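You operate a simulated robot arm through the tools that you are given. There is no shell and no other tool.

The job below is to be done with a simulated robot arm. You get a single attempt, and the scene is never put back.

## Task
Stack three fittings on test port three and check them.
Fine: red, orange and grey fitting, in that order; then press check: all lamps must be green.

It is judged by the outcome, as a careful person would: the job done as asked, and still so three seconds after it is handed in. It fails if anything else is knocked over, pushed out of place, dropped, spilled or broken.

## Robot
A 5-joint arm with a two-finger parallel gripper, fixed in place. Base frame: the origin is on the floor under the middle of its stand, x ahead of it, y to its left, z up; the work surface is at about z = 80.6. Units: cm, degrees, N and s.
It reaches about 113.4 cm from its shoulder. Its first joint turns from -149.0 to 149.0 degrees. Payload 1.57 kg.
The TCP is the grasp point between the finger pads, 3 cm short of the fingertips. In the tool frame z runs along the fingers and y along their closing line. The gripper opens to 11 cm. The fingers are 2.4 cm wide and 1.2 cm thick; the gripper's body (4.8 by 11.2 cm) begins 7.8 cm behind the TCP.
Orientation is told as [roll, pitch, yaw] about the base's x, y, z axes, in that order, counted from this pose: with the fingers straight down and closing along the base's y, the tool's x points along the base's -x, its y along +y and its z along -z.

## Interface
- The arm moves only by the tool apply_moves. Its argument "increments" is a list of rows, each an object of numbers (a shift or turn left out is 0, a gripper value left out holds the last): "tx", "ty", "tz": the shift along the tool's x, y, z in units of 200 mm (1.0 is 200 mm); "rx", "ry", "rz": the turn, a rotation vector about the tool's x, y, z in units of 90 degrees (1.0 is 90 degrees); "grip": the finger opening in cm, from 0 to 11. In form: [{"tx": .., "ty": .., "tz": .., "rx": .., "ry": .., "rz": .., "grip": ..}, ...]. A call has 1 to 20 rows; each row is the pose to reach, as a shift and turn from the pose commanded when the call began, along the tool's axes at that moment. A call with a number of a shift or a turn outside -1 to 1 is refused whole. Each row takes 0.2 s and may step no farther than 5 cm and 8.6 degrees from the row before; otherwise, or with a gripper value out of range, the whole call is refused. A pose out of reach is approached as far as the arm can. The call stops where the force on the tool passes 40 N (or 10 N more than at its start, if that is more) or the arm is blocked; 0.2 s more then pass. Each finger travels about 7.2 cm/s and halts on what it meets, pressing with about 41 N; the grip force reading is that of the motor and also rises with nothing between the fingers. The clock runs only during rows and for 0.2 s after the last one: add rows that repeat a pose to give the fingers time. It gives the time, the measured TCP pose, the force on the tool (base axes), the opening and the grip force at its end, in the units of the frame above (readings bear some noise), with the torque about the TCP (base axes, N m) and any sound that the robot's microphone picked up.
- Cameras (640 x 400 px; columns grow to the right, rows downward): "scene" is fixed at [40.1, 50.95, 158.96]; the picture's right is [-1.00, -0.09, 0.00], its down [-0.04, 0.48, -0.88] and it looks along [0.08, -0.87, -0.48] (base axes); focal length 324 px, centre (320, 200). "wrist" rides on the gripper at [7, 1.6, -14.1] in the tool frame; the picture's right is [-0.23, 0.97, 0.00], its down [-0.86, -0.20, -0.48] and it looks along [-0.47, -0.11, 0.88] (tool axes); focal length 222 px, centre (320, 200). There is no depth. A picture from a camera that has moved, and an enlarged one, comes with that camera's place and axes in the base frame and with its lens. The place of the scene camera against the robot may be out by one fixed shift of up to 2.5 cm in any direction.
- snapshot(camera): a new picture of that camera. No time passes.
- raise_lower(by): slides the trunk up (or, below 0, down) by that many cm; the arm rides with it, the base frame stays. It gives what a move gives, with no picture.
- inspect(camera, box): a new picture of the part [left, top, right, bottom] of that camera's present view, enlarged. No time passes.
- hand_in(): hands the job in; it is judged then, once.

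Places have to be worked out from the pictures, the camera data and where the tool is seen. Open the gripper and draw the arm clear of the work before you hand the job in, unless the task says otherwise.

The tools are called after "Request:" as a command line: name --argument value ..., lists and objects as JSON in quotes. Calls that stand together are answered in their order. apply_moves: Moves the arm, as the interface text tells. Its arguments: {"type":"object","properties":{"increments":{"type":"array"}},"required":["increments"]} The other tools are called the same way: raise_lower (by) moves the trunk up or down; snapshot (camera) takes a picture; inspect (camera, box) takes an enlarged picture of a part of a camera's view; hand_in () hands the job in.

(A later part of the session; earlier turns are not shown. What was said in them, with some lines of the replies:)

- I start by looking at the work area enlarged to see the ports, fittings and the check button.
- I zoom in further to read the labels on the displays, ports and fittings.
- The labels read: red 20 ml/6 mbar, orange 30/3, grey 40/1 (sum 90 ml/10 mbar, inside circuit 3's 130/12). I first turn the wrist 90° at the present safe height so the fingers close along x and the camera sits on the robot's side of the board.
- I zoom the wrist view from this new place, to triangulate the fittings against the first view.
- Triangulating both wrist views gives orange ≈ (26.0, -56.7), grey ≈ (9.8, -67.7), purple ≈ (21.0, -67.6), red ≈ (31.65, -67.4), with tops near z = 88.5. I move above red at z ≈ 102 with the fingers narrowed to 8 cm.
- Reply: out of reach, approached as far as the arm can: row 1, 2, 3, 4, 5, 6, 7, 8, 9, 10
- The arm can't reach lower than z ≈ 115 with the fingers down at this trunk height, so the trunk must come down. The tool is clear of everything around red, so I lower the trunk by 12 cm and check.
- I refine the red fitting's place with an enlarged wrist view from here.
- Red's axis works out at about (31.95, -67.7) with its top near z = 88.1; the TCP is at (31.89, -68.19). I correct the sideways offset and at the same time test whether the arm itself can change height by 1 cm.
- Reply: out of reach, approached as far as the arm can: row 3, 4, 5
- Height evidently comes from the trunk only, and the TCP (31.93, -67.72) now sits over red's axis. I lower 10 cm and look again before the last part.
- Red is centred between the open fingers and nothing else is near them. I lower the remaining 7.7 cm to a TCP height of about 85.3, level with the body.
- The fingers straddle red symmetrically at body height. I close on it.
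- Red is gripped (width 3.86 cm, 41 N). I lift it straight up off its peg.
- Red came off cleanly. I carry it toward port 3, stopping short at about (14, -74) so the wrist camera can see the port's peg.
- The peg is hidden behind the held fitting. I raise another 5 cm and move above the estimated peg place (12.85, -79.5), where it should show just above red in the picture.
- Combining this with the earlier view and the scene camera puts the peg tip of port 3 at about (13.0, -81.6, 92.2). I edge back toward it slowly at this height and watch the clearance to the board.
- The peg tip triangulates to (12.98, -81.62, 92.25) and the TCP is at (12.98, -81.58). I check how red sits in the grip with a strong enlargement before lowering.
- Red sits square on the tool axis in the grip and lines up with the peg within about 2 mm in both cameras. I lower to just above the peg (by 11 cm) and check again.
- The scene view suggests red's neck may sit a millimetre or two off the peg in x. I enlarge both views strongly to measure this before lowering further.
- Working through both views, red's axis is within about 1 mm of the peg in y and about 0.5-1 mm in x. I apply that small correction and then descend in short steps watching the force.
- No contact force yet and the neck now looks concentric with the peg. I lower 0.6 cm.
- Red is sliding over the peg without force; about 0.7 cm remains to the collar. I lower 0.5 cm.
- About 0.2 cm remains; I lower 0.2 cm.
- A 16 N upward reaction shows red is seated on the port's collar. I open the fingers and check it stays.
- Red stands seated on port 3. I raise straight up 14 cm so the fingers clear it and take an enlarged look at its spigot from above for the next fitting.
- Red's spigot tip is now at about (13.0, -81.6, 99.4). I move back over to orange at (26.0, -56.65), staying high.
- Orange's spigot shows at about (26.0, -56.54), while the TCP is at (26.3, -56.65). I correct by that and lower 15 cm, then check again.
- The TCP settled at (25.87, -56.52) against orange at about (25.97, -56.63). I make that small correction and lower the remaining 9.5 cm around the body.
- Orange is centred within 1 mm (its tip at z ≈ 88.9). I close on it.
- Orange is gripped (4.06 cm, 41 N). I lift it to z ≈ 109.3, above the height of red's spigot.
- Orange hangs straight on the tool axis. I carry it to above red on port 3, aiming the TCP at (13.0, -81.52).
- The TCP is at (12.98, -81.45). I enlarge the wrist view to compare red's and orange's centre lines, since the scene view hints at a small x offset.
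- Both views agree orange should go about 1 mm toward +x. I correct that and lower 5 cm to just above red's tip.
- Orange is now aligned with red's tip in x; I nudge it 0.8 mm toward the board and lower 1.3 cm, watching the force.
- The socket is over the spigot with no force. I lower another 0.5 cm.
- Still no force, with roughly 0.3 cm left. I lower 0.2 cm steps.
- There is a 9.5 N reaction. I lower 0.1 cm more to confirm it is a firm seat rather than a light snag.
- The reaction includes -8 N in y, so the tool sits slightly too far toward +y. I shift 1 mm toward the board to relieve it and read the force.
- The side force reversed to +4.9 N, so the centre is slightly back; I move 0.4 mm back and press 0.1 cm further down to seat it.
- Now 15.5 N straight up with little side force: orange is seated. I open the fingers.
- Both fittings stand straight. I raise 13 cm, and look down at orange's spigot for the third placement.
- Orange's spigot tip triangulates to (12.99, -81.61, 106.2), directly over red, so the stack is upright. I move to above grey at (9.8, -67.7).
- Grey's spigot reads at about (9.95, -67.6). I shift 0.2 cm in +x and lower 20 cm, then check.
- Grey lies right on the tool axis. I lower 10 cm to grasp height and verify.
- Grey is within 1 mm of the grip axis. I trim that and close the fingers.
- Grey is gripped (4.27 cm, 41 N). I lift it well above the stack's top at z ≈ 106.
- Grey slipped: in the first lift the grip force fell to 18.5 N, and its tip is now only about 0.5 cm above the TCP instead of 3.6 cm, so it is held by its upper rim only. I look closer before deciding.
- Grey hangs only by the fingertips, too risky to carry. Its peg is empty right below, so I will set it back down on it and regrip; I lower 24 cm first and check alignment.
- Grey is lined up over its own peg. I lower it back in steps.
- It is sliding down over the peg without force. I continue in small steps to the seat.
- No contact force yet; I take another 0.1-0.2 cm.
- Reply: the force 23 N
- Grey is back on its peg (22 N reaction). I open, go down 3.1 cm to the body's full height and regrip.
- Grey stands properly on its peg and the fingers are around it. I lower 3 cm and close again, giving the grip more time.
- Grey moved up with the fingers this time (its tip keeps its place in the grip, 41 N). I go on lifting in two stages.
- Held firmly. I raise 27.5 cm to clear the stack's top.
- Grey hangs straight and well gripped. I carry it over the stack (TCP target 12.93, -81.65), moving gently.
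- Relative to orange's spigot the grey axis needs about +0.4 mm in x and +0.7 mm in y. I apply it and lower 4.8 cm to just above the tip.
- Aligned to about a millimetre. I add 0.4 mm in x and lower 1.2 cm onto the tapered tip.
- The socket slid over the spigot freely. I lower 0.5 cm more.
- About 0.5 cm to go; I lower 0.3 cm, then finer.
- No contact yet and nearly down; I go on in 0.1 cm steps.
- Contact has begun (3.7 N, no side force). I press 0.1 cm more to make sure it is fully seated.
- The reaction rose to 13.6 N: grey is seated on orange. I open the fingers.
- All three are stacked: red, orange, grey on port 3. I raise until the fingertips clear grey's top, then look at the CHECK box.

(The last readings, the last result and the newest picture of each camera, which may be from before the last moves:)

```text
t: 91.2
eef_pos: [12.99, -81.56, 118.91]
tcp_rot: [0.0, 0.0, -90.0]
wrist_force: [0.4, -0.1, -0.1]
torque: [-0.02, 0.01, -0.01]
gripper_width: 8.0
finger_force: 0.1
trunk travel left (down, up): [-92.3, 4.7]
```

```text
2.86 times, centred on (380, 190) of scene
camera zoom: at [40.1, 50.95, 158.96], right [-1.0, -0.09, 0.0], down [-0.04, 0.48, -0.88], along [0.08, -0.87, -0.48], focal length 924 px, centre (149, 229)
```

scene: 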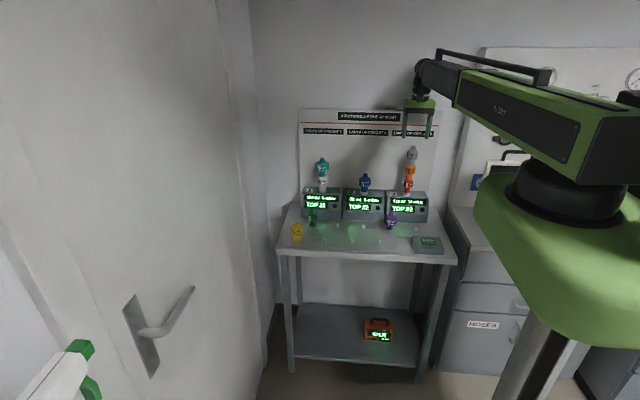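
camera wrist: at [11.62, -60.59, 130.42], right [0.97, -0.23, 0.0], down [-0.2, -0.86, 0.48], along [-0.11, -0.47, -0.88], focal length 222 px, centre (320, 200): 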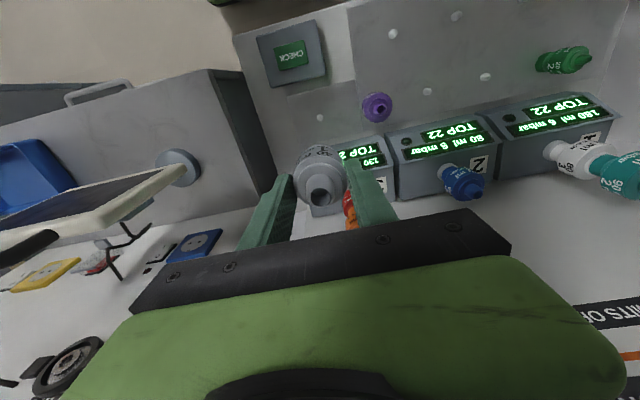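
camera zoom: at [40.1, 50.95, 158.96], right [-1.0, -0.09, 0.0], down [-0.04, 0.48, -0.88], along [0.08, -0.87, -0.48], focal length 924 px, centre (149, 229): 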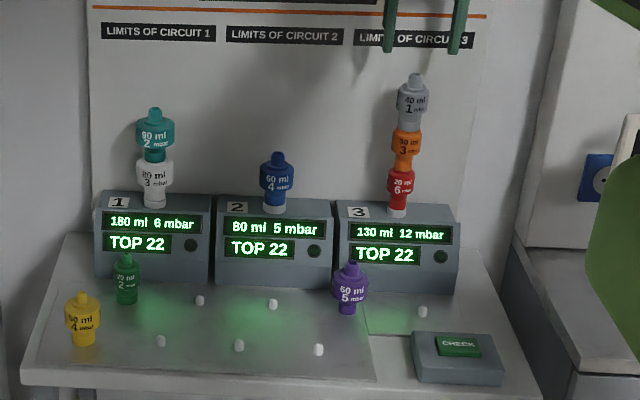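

The stack stands straight and the fingers are clear above it. I move away toward the CHECK box at about (7.7, -55.8) and close the fingers on the way.

Request:
apply_moves --increments '[{"tx": 0.1, "ty": -0.02}, {"tx": 0.2, "ty": -0.041}, {"tx": 0.3, "ty": -0.062}, {"tx": 0.4, "ty": -0.082}, {"tx": 0.5, "ty": -0.103}, {"tx": 0.6, "ty": -0.123}, {"tx": 0.7, "ty": -0.144}, {"tx": 0.8, "ty": -0.164}, {"tx": 0.9, "ty": -0.185}, {"tx": 0.9, "ty": -0.185, "grip": 4}]'

Request:
apply_moves --increments '[{"tx": 0.1, "ty": -0.02, "grip": 2}, {"tx": 0.2, "ty": -0.04, "grip": 0}, {"tx": 0.3, "ty": -0.06}, {"tx": 0.39, "ty": -0.08}, {"tx": 0.39, "ty": -0.08}, {"tx": 0.39, "ty": -0.08}, {"tx": 0.39, "ty": -0.08}]'

Request:
snapshot --camera "wrist"

Request:
inspect --camera "wrist" --box '[260, 80, 380, 170]'

```text
t: 93.5
eef_pos: [9.29, -63.66, 119.04]
tcp_rot: [0.0, 0.0, -90.0]
wrist_force: [0.1, 0.0, -0.7]
torque: [0.04, 0.02, 0.0]
gripper_width: 3.98
finger_force: 0.1
trunk travel left (down, up): [-92.3, 4.7]
```

```text
t: 95.0
eef_pos: [7.73, -55.88, 118.96]
tcp_rot: [-0.1, 0.0, -90.0]
wrist_force: [-0.7, 0.3, 0.4]
torque: [0.05, 0.02, 0.02]
gripper_width: 0.01
finger_force: 21.6
trunk travel left (down, up): [-92.3, 4.7]
```

```text
taken
camera wrist: at [9.34, -49.01, 133.12], right [0.97, -0.23, 0.0], down [-0.2, -0.86, 0.48], along [-0.11, -0.47, -0.88], focal length 222 px, centre (320, 200)
```

wrist: 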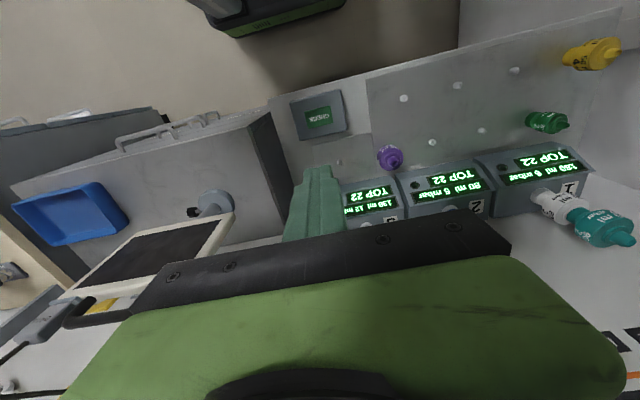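

```text
4.44 times, centred on (320, 125) of wrist
camera zoom: at [9.34, -49.01, 133.12], right [0.97, -0.23, 0.0], down [-0.2, -0.86, 0.48], along [-0.11, -0.47, -0.88], focal length 987 px, centre (320, 533)
```

zoom: 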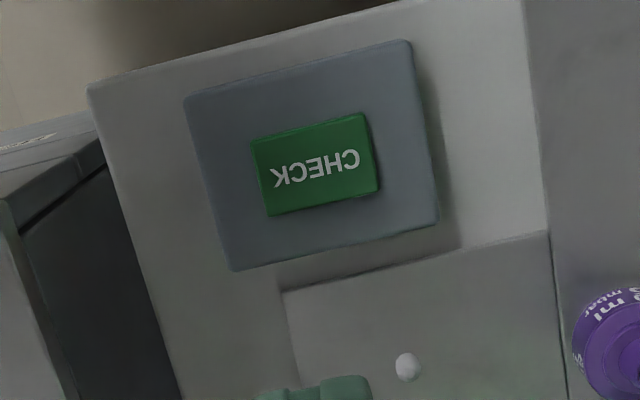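

The button's centre is at about (7.6, -55.8), 5.6 x 3.5 cm. I align the closed fingertips over it and lower 28 cm, leaving a few cm of gap.

Request:
apply_moves --increments '[{"tx": 0.01, "ty": -0.008}, {"tx": 0.01, "ty": -0.008}]'

Request:
raise_lower --by -27

Request:
snapshot --camera "wrist"

Request:
inspect --camera "scene" --box '[370, 170, 480, 270]'

```text
t: 95.7
eef_pos: [7.58, -55.75, 119.11]
tcp_rot: [0.0, 0.0, -90.0]
wrist_force: [0.5, 1.1, 0.8]
torque: [-0.02, 0.01, 0.01]
gripper_width: 0.0
finger_force: 21.7
trunk travel left (down, up): [-92.3, 4.7]
```

```text
t: 98.4
eef_pos: [7.54, -55.56, 92.04]
tcp_rot: [0.0, 0.0, -90.0]
wrist_force: [0.4, -0.4, 0.4]
torque: [0.0, -0.04, 0.03]
gripper_width: 0.01
finger_force: 21.3
trunk travel left (down, up): [-65.3, 31.7]
```

```text
taken
camera wrist: at [9.14, -48.77, 106.13], right [0.97, -0.23, 0.0], down [-0.2, -0.86, 0.48], along [-0.11, -0.47, -0.88], focal length 222 px, centre (320, 200)
```

wrist: 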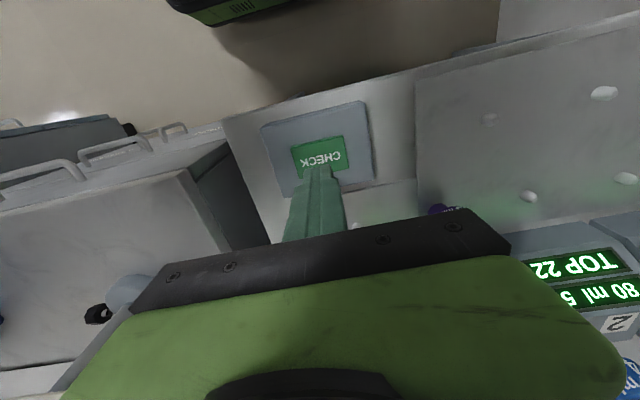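

```text
4.00 times, centred on (425, 220) of scene
camera zoom: at [40.1, 50.95, 158.96], right [-1.0, -0.09, 0.0], down [-0.04, 0.48, -0.88], along [0.08, -0.87, -0.48], focal length 1294 px, centre (-100, 120)
```

zoom: 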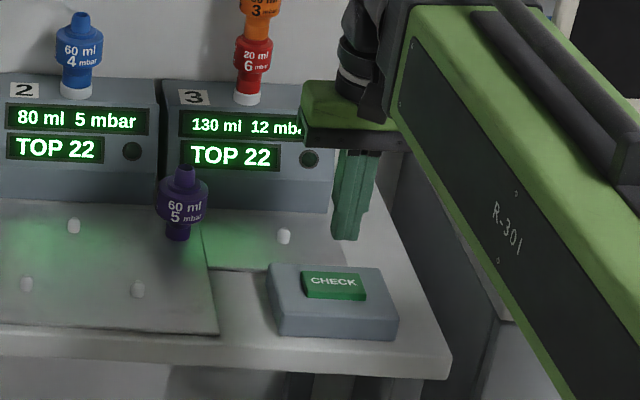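

I enlarge the wrist view to check the fingertip against the button's centre.

Request:
inspect --camera "wrist" --box '[250, 90, 390, 200]'

```text
3.64 times, centred on (320, 145) of wrist
camera zoom: at [9.14, -48.77, 106.13], right [0.97, -0.23, 0.0], down [-0.2, -0.86, 0.48], along [-0.11, -0.47, -0.88], focal length 808 px, centre (320, 400)
```

zoom: 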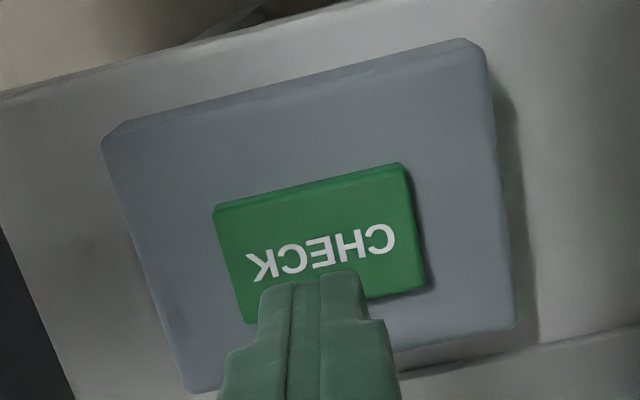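

The tip is over the button within about 2 mm. I lower 3.5 cm, then step down until it presses.

Request:
raise_lower --by -3.5

Request:
inspect --camera "scene" --box '[400, 210, 450, 260]'

```text
t: 99.2
eef_pos: [7.52, -55.64, 88.57]
tcp_rot: [0.1, -0.1, -90.0]
wrist_force: [-0.3, 1.3, 0.3]
torque: [0.01, 0.0, 0.02]
gripper_width: 0.01
finger_force: 21.2
trunk travel left (down, up): [-61.8, 35.2]
```

```text
8.00 times, centred on (425, 235) of scene
camera zoom: at [40.1, 50.95, 158.96], right [-1.0, -0.09, 0.0], down [-0.04, 0.48, -0.88], along [0.08, -0.87, -0.48], focal length 2589 px, centre (-520, -80)
```

zoom: 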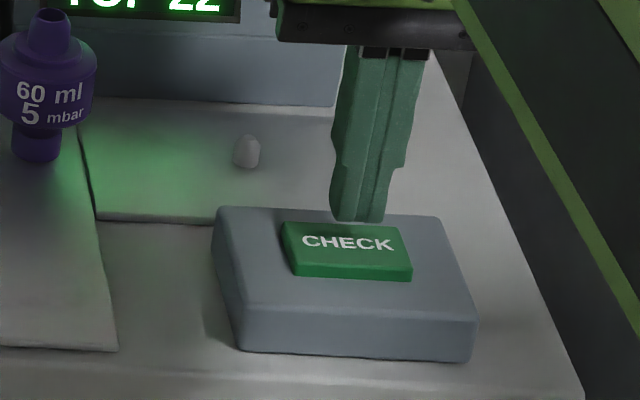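

About 1 cm above the button. I lower 0.8 cm then continue in 0.2-0.3 cm steps.

Request:
raise_lower --by -0.8

Request:
raise_lower --by -0.3

Request:
inspect --camera "scene" --box '[400, 210, 450, 260]'

```text
t: 99.8
eef_pos: [7.49, -55.71, 87.81]
tcp_rot: [0.0, 0.1, -90.0]
wrist_force: [0.5, 1.6, 0.7]
torque: [0.02, 0.03, 0.0]
gripper_width: 0.0
finger_force: 21.0
trunk travel left (down, up): [-61.0, 36.0]
```

```text
t: 100.3
eef_pos: [7.48, -55.67, 87.5]
tcp_rot: [0.0, 0.0, -89.9]
wrist_force: [0.0, 0.2, 0.0]
torque: [0.01, 0.02, 0.0]
gripper_width: 0.0
finger_force: 21.7
trunk travel left (down, up): [-60.7, 36.3]
```

```text
8.00 times, centred on (425, 235) of scene
camera zoom: at [40.1, 50.95, 158.96], right [-1.0, -0.09, 0.0], down [-0.04, 0.48, -0.88], along [0.08, -0.87, -0.48], focal length 2589 px, centre (-520, -80)
```

zoom: 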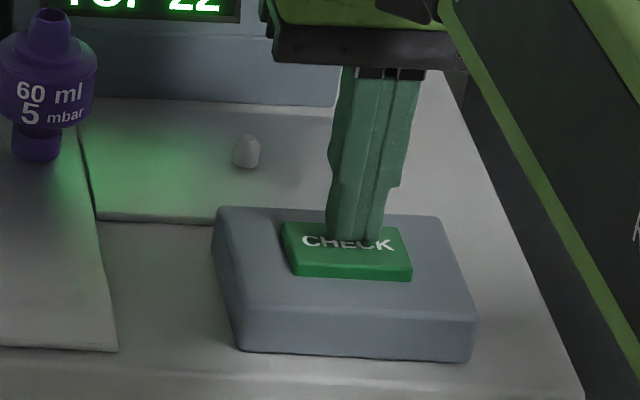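

Very close now with no force yet; I continue in 0.2 cm steps.

Request:
raise_lower --by -0.2

Request:
raise_lower --by -0.2

Request:
inspect --camera "scene" --box '[300, 150, 460, 260]'

```text
t: 100.8
eef_pos: [7.52, -55.68, 87.18]
tcp_rot: [0.0, 0.0, -90.0]
wrist_force: [0.4, 0.9, -0.3]
torque: [-0.02, 0.02, -0.03]
gripper_width: 0.0
finger_force: 21.5
trunk travel left (down, up): [-60.5, 36.5]
```

```text
t: 101.3
eef_pos: [7.49, -55.63, 87.09]
tcp_rot: [0.0, -0.1, -90.0]
wrist_force: [-0.3, 1.0, -0.5]
torque: [-0.01, 0.02, 0.01]
gripper_width: 0.0
finger_force: 20.9
trunk travel left (down, up): [-60.3, 36.7]
```

```text
3.64 times, centred on (380, 205) of scene
camera zoom: at [40.1, 50.95, 158.96], right [-1.0, -0.09, 0.0], down [-0.04, 0.48, -0.88], along [0.08, -0.87, -0.48], focal length 1177 px, centre (102, 182)
```

zoom: 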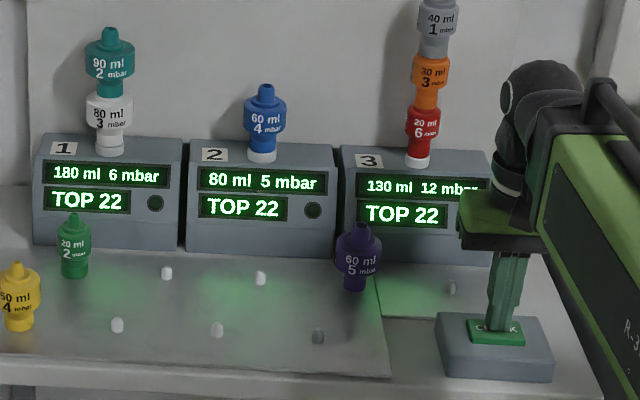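

Fingertips at about z = 84.0, still no contact. I continue down in small steps.

Request:
raise_lower --by -0.2

Request:
raise_lower --by -0.2

Request:
inspect --camera "scene" --box '[300, 150, 460, 260]'

```text
t: 101.8
eef_pos: [7.58, -55.52, 86.77]
tcp_rot: [0.1, 0.0, -90.1]
wrist_force: [0.8, 0.1, -0.8]
torque: [-0.06, -0.01, 0.01]
gripper_width: 0.03
finger_force: 21.8
trunk travel left (down, up): [-60.1, 36.9]
```

```text
t: 102.4
eef_pos: [7.44, -55.55, 86.61]
tcp_rot: [0.1, 0.1, -90.0]
wrist_force: [0.3, 0.0, 2.0]
torque: [-0.02, -0.03, 0.0]
gripper_width: 0.03
finger_force: 21.6
trunk travel left (down, up): [-59.9, 37.1]
heard: click
```

```text
3.64 times, centred on (380, 205) of scene
camera zoom: at [40.1, 50.95, 158.96], right [-1.0, -0.09, 0.0], down [-0.04, 0.48, -0.88], along [0.08, -0.87, -0.48], focal length 1177 px, centre (102, 182)
```

zoom: 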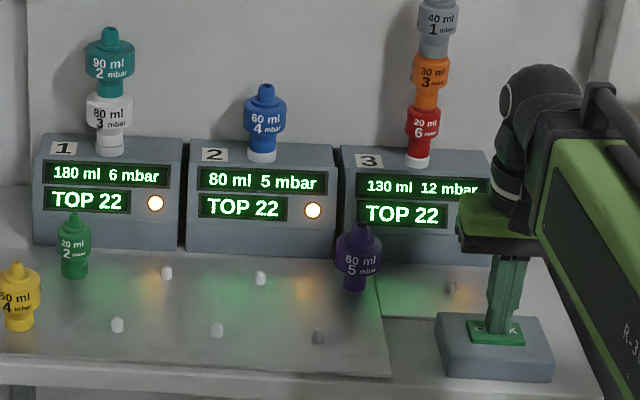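

A click was heard and the lamps came on amber, apparently while the check is running. I raise the fingers off the button and watch the lamps.

Request:
raise_lower --by 8

Request:
inspect --camera "scene" --box '[300, 150, 460, 260]'

Request:
inspect --camera "scene" --box '[350, 310, 410, 350]'

Request:
snapshot --camera "wrist"

```text
t: 103.5
eef_pos: [7.43, -55.69, 94.62]
tcp_rot: [0.0, 0.0, -90.0]
wrist_force: [0.8, 0.6, -1.0]
torque: [-0.01, 0.02, 0.01]
gripper_width: 0.0
finger_force: 21.4
trunk travel left (down, up): [-67.9, 29.1]
```

```text
3.64 times, centred on (380, 205) of scene
camera zoom: at [40.1, 50.95, 158.96], right [-1.0, -0.09, 0.0], down [-0.04, 0.48, -0.88], along [0.08, -0.87, -0.48], focal length 1177 px, centre (102, 182)
```

zoom: 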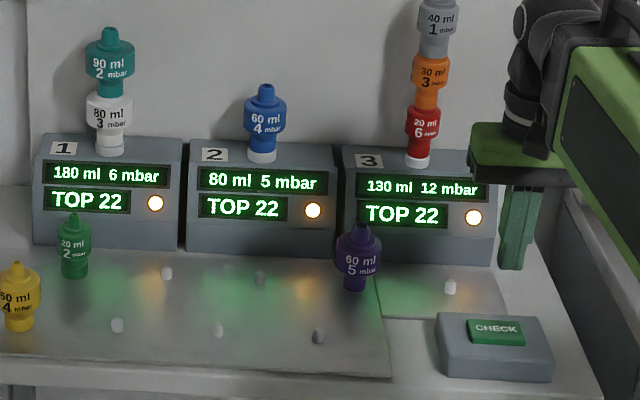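

```text
10.00 times, centred on (380, 330) of scene
camera zoom: at [40.1, 50.95, 158.96], right [-1.0, -0.09, 0.0], down [-0.04, 0.48, -0.88], along [0.08, -0.87, -0.48], focal length 3236 px, centre (-280, -1100)
```

zoom: 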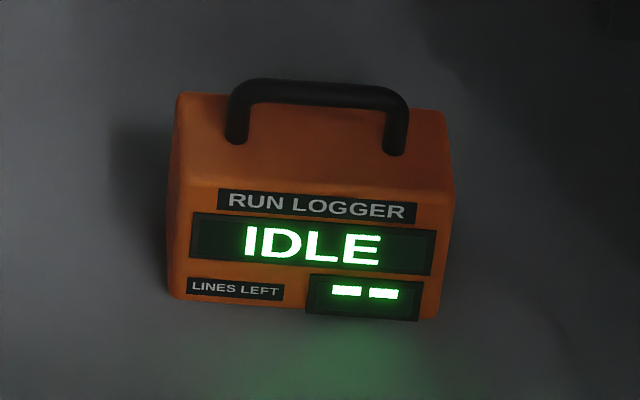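

```text
taken
camera wrist: at [9.13, -48.77, 108.72], right [0.97, -0.23, 0.0], down [-0.2, -0.86, 0.48], along [-0.11, -0.47, -0.88], focal length 222 px, centre (320, 200)
```

wrist: 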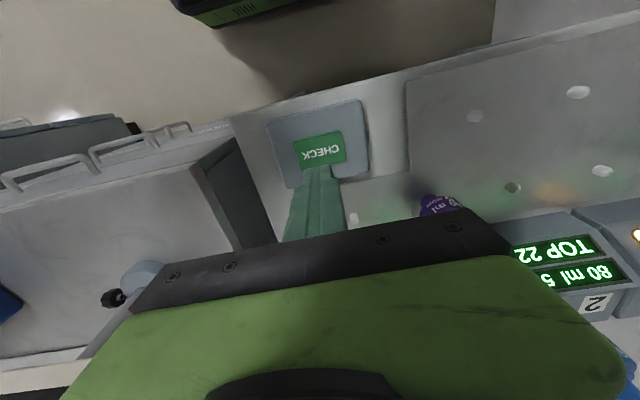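

All three lamps are amber, so the test seems in progress. I let 4 s pass with the arm still and look again.

Request:
apply_moves --increments '[{"tz": 0}, {"tz": 0}, {"tz": 0}, {"tz": 0}, {"tz": 0}, {"tz": 0}, {"tz": 0}, {"tz": 0}, {"tz": 0}, {"tz": 0}, {"tz": 0}, {"tz": 0}, {"tz": 0}, {"tz": 0}, {"tz": 0}, {"tz": 0}, {"tz": 0}, {"tz": 0}, {"tz": 0}, {"tz": 0}]'

Request:
inspect --camera "scene" --box '[300, 150, 460, 260]'

Request:
inspect --camera "scene" --box '[350, 310, 410, 350]'

```text
t: 107.7
eef_pos: [7.57, -55.69, 94.68]
tcp_rot: [0.0, 0.0, -90.0]
wrist_force: [-0.2, 0.0, -1.0]
torque: [-0.01, -0.01, 0.03]
gripper_width: 0.0
finger_force: 21.2
trunk travel left (down, up): [-67.9, 29.1]
```

```text
3.64 times, centred on (380, 205) of scene
camera zoom: at [40.1, 50.95, 158.96], right [-1.0, -0.09, 0.0], down [-0.04, 0.48, -0.88], along [0.08, -0.87, -0.48], focal length 1177 px, centre (102, 182)
```

zoom: 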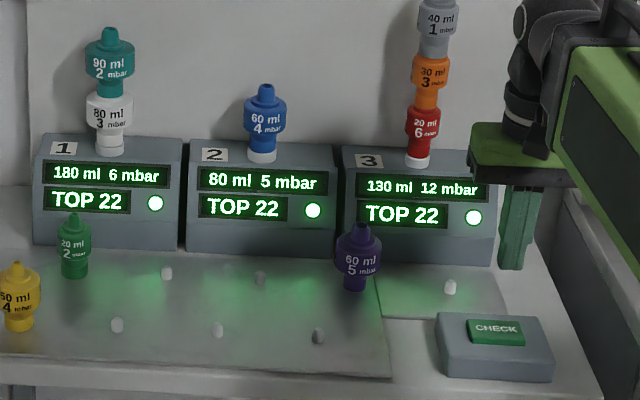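

```text
10.00 times, centred on (380, 330) of scene
camera zoom: at [40.1, 50.95, 158.96], right [-1.0, -0.09, 0.0], down [-0.04, 0.48, -0.88], along [0.08, -0.87, -0.48], focal length 3236 px, centre (-280, -1100)
```

zoom: 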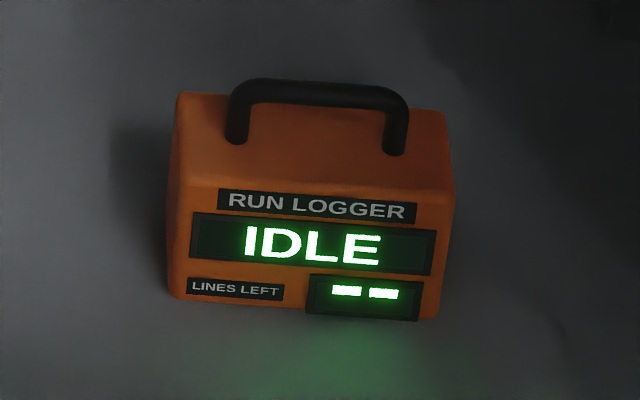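

All three lamps are green. I raise the arm well clear, draw it back toward the robot and open the gripper.

Request:
raise_lower --by 24

Request:
apply_moves --increments '[{"ty": 0.1, "tx": 0.05, "grip": 2}, {"ty": 0.2, "tx": 0.1, "grip": 4}, {"ty": 0.3, "tx": 0.15, "grip": 6}, {"ty": 0.4, "tx": 0.2, "grip": 8}, {"ty": 0.5, "tx": 0.2, "grip": 10}, {"ty": 0.5, "tx": 0.2, "grip": 11}, {"ty": 0.5, "tx": 0.2, "grip": 11}, {"ty": 0.5, "tx": 0.2, "grip": 11}]'

Request:
snapshot --camera "scene"

Request:
inspect --camera "scene" --box '[280, 130, 460, 260]'

```text
t: 110.2
eef_pos: [7.51, -55.69, 118.74]
tcp_rot: [0.0, 0.0, -90.0]
wrist_force: [0.2, -0.2, 0.3]
torque: [-0.01, -0.01, -0.02]
gripper_width: 0.01
finger_force: 21.8
trunk travel left (down, up): [-91.9, 5.1]
```

```text
t: 112.0
eef_pos: [17.42, -51.69, 118.58]
tcp_rot: [0.0, 0.0, -89.9]
wrist_force: [-0.9, 0.7, -0.2]
torque: [-0.03, 0.02, -0.03]
gripper_width: 11.01
finger_force: 0.0
trunk travel left (down, up): [-91.9, 5.1]
```

```text
taken
```

scene: 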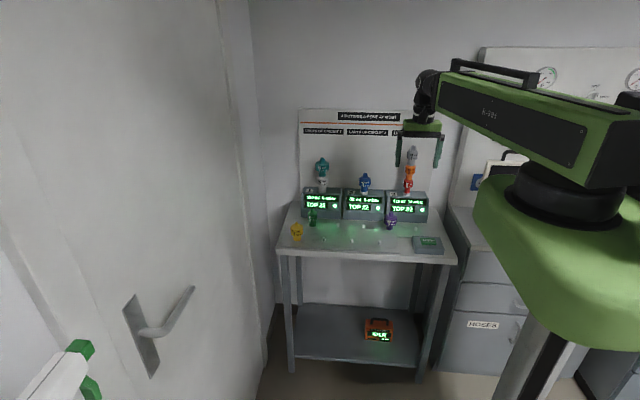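

```text
3.08 times, centred on (370, 195) of scene
camera zoom: at [40.1, 50.95, 158.96], right [-1.0, -0.09, 0.0], down [-0.04, 0.48, -0.88], along [0.08, -0.87, -0.48], focal length 996 px, centre (166, 215)
```

zoom: 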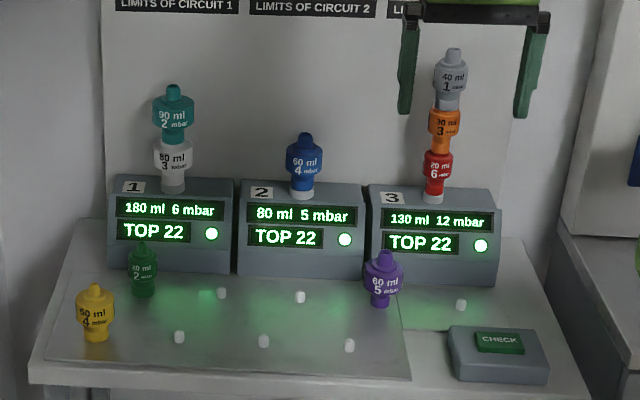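

The stack of red, orange and grey stands straight on port 3. All three lamps are green, nothing else has moved, and the gripper is open and clear. I hand the job in.

Request:
hand_in

```text
The job is handed in.
```

The job is done and handed in: red, orange and grey are stacked in that order on port three. I pressed check once. The lamps went amber while the test ran, and all three then turned green.

While I was first lifting the grey fitting, it slipped about 3 cm down in the gripper. I set it back on its own peg and gripped it again. The second lift held, and the last pictures show nothing else moved or knocked over.

Before handing in, I opened the gripper and drew the arm clear of the work.
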